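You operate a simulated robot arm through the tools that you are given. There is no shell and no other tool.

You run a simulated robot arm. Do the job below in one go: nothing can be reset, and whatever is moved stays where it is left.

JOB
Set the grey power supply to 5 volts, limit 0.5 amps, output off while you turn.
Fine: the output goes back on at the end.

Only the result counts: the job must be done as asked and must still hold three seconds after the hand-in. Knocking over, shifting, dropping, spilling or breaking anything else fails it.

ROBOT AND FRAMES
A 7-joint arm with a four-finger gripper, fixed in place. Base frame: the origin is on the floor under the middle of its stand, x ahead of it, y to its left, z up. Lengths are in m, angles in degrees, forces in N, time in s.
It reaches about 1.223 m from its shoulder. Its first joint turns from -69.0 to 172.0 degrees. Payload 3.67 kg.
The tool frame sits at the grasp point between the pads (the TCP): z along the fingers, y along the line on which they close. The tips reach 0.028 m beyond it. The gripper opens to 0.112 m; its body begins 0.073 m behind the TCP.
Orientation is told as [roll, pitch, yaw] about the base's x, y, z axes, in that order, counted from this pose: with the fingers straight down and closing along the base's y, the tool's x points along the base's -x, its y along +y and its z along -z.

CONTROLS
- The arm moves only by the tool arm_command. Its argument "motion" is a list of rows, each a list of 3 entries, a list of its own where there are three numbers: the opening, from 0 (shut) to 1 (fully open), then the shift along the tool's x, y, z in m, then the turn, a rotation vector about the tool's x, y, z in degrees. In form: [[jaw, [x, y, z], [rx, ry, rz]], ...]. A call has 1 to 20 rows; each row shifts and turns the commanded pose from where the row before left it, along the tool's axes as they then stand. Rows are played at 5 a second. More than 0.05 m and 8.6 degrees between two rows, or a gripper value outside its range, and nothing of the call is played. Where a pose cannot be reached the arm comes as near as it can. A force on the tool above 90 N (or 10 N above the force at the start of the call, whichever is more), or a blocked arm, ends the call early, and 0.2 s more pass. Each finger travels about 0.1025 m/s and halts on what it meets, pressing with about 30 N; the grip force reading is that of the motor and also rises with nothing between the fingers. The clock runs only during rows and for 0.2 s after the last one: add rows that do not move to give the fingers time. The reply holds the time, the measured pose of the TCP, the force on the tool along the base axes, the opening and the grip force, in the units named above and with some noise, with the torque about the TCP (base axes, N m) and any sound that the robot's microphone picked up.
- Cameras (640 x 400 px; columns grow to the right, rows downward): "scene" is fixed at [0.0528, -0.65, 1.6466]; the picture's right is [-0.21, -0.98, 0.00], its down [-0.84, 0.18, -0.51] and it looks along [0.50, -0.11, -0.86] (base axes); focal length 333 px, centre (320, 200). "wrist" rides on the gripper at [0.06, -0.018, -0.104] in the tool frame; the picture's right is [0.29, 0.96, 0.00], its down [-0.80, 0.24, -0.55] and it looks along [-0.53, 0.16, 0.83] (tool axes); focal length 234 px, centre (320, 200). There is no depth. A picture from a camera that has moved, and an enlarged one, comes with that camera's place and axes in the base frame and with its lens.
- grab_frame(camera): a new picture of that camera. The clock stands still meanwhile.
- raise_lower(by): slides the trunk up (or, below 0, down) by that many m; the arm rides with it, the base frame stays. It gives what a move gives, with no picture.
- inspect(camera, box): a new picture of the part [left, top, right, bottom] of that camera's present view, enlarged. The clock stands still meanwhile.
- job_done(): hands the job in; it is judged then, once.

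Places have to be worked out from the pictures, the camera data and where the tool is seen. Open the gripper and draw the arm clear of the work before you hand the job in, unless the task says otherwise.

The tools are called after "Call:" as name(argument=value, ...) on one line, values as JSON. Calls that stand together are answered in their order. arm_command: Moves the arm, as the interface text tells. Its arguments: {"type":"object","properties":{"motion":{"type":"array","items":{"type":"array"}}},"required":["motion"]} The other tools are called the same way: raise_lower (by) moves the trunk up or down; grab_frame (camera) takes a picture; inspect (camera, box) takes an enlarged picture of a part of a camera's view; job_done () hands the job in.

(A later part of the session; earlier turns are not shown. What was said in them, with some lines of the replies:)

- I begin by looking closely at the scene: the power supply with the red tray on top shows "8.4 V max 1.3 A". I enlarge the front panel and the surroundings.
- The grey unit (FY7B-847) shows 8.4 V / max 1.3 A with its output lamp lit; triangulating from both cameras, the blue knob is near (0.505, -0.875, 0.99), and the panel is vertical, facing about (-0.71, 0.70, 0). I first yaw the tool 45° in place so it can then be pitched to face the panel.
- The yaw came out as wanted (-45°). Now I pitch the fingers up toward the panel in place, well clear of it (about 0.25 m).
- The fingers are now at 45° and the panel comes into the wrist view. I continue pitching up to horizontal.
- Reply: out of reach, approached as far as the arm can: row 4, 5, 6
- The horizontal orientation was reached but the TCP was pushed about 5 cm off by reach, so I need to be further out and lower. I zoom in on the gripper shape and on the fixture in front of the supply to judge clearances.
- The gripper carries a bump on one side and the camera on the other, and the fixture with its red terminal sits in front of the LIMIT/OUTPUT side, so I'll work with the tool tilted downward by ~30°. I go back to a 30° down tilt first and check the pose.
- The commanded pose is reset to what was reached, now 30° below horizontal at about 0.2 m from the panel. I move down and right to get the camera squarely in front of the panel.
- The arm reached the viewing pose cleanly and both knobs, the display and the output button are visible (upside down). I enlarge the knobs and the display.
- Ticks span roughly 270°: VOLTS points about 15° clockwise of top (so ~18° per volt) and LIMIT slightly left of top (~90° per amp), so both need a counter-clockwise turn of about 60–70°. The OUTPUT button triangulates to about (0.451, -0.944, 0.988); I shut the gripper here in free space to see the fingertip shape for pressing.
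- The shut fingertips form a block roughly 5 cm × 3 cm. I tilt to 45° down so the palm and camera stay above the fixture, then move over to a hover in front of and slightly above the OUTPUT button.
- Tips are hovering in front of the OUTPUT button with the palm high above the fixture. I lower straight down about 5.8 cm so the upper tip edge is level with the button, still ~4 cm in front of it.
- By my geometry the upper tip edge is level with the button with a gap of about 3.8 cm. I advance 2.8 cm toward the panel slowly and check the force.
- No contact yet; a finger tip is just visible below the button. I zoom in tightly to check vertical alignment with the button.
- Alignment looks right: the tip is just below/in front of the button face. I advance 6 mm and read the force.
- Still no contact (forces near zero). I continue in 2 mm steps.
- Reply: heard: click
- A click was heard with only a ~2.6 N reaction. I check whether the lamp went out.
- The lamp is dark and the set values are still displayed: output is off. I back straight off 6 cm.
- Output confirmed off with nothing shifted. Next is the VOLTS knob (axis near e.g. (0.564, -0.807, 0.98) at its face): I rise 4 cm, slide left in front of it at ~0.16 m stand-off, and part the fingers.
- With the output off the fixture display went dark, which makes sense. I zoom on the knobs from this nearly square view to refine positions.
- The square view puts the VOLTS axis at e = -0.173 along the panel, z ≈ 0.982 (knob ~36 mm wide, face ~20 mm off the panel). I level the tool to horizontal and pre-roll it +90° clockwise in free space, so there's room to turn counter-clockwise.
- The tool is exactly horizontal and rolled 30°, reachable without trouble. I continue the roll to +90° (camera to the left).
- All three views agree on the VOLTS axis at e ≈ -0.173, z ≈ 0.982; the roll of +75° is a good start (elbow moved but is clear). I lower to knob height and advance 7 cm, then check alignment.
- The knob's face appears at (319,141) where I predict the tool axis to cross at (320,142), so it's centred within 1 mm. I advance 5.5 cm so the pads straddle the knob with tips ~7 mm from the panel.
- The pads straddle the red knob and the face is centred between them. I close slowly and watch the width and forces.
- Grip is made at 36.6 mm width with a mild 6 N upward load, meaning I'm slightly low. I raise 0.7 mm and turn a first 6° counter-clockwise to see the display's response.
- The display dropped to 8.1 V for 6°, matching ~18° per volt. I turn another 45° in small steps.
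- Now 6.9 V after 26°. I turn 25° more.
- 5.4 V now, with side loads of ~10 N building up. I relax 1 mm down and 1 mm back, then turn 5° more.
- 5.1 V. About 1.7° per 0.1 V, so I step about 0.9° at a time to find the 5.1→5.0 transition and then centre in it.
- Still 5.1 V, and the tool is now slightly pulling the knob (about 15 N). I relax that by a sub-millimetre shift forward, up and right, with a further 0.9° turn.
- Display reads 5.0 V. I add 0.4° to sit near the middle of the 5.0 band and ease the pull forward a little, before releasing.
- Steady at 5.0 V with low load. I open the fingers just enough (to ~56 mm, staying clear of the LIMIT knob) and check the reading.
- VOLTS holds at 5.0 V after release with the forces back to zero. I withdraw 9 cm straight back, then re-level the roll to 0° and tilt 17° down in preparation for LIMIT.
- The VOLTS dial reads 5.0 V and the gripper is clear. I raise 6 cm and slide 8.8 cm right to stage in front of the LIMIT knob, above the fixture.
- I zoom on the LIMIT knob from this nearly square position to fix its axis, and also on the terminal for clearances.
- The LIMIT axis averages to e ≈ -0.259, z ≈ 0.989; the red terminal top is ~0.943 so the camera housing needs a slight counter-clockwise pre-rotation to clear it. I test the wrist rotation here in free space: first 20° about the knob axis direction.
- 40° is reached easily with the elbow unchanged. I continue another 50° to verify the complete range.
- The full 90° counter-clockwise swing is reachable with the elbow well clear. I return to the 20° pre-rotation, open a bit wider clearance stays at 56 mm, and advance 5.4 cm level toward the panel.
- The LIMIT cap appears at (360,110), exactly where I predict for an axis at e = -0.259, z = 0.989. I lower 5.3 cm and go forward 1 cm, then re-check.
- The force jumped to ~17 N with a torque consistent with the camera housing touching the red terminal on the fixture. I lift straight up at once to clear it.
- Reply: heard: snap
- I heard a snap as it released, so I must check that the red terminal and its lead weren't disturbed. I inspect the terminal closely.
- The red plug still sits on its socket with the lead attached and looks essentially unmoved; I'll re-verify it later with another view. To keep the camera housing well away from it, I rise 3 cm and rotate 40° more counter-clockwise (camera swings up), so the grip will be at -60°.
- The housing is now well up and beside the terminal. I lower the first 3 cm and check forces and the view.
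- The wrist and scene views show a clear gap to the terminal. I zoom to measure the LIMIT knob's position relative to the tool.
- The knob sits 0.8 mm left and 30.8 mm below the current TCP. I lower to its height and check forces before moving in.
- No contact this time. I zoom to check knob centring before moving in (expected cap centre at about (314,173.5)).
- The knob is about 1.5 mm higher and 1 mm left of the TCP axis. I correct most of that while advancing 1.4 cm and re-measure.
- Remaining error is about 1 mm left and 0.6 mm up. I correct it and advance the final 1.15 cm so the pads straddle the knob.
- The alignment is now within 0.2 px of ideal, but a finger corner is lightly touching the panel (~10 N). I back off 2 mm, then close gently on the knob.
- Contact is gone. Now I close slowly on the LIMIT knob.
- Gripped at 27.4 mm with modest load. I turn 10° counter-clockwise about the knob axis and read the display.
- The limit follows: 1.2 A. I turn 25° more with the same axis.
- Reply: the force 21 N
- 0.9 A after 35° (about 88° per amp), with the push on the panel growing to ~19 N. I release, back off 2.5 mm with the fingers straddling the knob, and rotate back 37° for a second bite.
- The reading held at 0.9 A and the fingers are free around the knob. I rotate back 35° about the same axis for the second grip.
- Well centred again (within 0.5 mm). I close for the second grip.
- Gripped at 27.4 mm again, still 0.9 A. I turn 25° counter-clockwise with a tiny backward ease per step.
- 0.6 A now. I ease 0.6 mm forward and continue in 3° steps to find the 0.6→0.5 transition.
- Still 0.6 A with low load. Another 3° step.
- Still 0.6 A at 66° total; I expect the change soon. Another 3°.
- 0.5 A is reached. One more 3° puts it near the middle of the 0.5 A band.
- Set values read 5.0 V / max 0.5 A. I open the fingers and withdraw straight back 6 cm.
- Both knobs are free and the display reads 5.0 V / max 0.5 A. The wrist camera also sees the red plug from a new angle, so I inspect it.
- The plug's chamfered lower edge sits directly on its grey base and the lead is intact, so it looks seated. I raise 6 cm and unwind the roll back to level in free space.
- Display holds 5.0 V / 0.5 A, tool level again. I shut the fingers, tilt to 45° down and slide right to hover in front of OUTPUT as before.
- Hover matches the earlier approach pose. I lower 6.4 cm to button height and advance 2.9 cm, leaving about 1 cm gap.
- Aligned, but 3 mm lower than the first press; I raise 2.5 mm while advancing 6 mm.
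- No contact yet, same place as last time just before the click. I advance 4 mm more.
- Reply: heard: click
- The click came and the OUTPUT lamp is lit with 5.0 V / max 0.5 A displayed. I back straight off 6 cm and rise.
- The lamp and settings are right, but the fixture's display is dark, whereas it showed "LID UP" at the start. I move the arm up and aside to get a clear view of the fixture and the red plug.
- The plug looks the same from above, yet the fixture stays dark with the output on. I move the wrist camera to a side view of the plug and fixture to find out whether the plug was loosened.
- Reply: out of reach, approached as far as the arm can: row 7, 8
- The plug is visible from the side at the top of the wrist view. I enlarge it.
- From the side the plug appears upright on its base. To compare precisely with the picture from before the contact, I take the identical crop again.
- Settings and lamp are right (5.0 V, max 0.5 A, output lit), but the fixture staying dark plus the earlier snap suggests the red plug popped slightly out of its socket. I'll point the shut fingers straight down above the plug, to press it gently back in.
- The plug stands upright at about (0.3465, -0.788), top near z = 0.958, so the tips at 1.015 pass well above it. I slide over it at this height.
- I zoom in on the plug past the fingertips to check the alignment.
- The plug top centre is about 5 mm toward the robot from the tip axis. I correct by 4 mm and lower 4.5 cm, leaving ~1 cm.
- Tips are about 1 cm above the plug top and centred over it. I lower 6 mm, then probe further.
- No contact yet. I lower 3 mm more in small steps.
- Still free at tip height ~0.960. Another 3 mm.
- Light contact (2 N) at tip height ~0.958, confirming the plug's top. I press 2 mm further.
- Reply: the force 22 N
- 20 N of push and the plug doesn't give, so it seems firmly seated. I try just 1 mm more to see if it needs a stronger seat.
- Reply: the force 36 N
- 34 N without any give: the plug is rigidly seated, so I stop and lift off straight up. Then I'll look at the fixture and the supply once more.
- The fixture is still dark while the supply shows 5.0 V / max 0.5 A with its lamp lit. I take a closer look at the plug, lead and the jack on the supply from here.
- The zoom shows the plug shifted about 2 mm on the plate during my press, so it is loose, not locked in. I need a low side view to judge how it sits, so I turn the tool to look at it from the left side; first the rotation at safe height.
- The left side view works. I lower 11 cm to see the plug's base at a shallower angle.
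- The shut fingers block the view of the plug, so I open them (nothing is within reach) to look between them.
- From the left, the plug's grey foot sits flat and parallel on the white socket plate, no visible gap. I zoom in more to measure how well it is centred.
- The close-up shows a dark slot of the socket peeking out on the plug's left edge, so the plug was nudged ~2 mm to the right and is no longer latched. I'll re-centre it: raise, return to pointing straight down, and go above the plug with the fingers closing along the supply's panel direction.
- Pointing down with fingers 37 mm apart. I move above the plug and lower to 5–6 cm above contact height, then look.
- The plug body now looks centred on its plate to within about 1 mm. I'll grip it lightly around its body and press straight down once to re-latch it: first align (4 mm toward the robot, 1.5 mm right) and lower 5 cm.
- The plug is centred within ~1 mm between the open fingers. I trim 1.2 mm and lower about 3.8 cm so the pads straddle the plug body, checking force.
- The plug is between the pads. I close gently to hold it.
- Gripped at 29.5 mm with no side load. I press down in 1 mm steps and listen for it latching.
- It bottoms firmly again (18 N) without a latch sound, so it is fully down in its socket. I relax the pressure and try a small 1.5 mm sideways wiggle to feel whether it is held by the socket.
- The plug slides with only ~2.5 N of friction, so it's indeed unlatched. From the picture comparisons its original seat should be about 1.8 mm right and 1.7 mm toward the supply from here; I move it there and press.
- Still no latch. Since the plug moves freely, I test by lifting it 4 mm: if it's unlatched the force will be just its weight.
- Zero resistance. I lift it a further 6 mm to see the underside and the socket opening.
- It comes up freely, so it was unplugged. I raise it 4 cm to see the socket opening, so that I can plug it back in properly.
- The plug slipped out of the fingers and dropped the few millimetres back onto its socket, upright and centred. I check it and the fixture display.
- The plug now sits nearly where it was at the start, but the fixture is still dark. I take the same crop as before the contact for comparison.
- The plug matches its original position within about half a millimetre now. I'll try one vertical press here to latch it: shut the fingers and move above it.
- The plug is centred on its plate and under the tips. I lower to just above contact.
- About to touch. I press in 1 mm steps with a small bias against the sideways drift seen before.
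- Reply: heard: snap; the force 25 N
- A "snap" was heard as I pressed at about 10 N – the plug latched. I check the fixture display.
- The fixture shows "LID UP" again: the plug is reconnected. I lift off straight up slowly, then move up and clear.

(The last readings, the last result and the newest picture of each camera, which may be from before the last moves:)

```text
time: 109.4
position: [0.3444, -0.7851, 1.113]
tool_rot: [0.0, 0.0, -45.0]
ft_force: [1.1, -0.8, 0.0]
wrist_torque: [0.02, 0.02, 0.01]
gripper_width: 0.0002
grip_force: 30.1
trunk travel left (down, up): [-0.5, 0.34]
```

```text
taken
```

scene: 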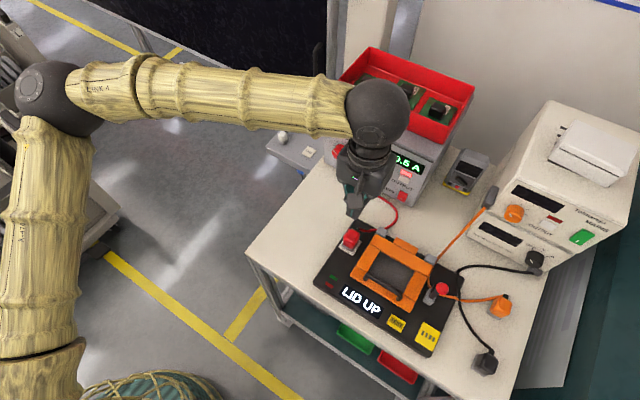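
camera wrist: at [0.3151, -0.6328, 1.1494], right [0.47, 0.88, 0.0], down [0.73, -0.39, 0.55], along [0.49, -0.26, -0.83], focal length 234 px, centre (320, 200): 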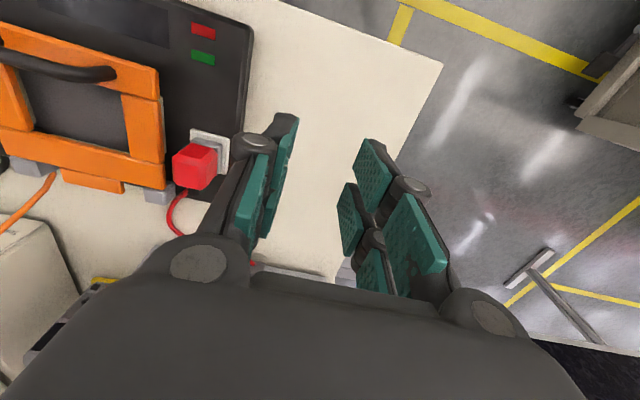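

All lit and the tool is clear. I raise further, move back left toward the start position and open the gripper.

Call:
arm_command(motion=[[0, [0, 0, -0.035], [0, 0, 0]], [0, [0, 0, -0.035], [0, 0, 0]], [0, [0.015, 0.0382, 0], [0, 0, 0]], [0, [0.015, 0.0382, 0], [0, 0, 0]], [0, [0.015, 0.0382, 0], [0, 0, 0]], [0, [0.015, 0.0382, 0], [0, 0, 0]], [0.5, [0.015, 0.0382, 0], [0, 0, 0]], [1, [0, 0, 0], [0, 0, 0]], [1, [0, 0, 0], [0, 0, 0]], [1, [0, 0, 0], [0, 0, 0]]])

Call:
grab_frame(camera="scene")

Call:
inspect(camera="scene", box=[300, 100, 460, 220])

Call:
inspect(camera="scene", box=[290, 190, 530, 380])

```text
time: 111.6
position: [0.4262, -0.5973, 1.1848]
tool_rot: [-0.1, 0.1, -45.0]
ft_force: [-0.3, -0.5, -0.2]
wrist_torque: [-0.01, 0.05, 0.03]
gripper_width: 0.1116
grip_force: 0.1
trunk travel left (down, up): [-0.5, 0.34]
```

```text
taken
```

scene: 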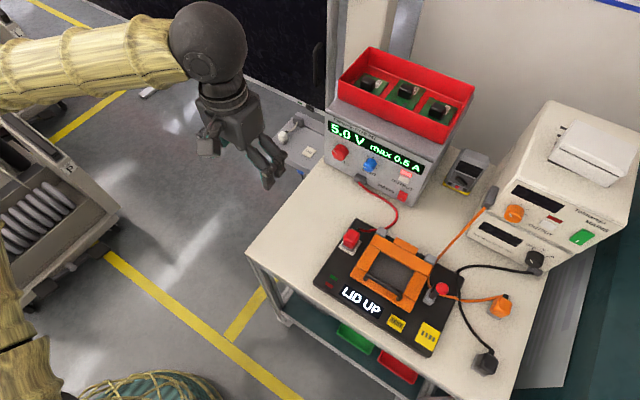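

```text
3.33 times, centred on (380, 160) of scene
camera zoom: at [0.0528, -0.65, 1.6466], right [-0.21, -0.98, 0.0], down [-0.84, 0.18, -0.51], along [0.5, -0.11, -0.86], focal length 1110 px, centre (120, 333)
```

zoom: 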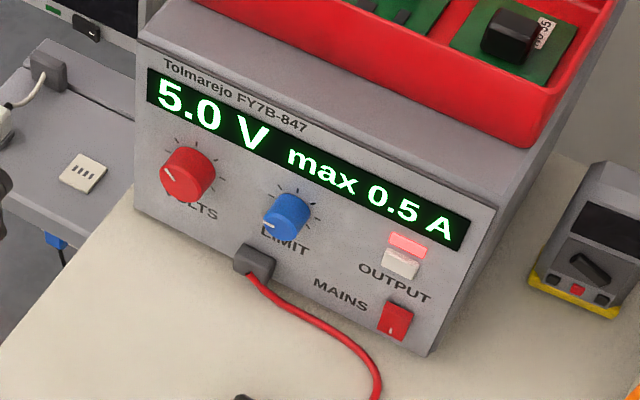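

```text
2.11 times, centred on (410, 285) of scene
camera zoom: at [0.0528, -0.65, 1.6466], right [-0.21, -0.98, 0.0], down [-0.84, 0.18, -0.51], along [0.5, -0.11, -0.86], focal length 701 px, centre (130, 21)
```

zoom: 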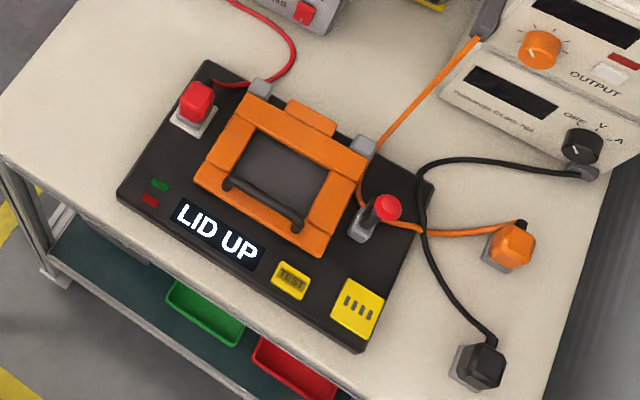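

The supply reads 5.0 V / max 0.5 A with the OUTPUT lamp lit. The fixture shows "LID UP" as it did at the start, the panel and tray are unmoved, and the gripper is open and clear. I hand the job in.

Call:
job_done()

```text
The job is handed in.
```

The grey supply is set to 5.0 V with a 0.5 A limit, and its output is back on. The output was off the whole time I turned the knobs. The display and the lit OUTPUT lamp confirmed this just before I handed in.

**Red plug knocked loose:** while lining up on the LIMIT knob, the wrist camera housing hit the red plug on the test fixture and unlatched it. Switching the output back on left the fixture dark, which is how I confirmed it. I tried to lift the plug, and it slipped from the fingers and dropped at most a few centimetres back onto its socket. I then pressed it down until it snapped in.

The fixture shows "LID UP" again, as it did at the start, and the plug looks within about half a millimetre of where it was. I plugged it back in with the output on, at 5 V. Since the plug was knocked and dropped, you may want to check it and the lead before relying on them.

Nothing else appears to have moved. The gripper is open and clear of the bench.
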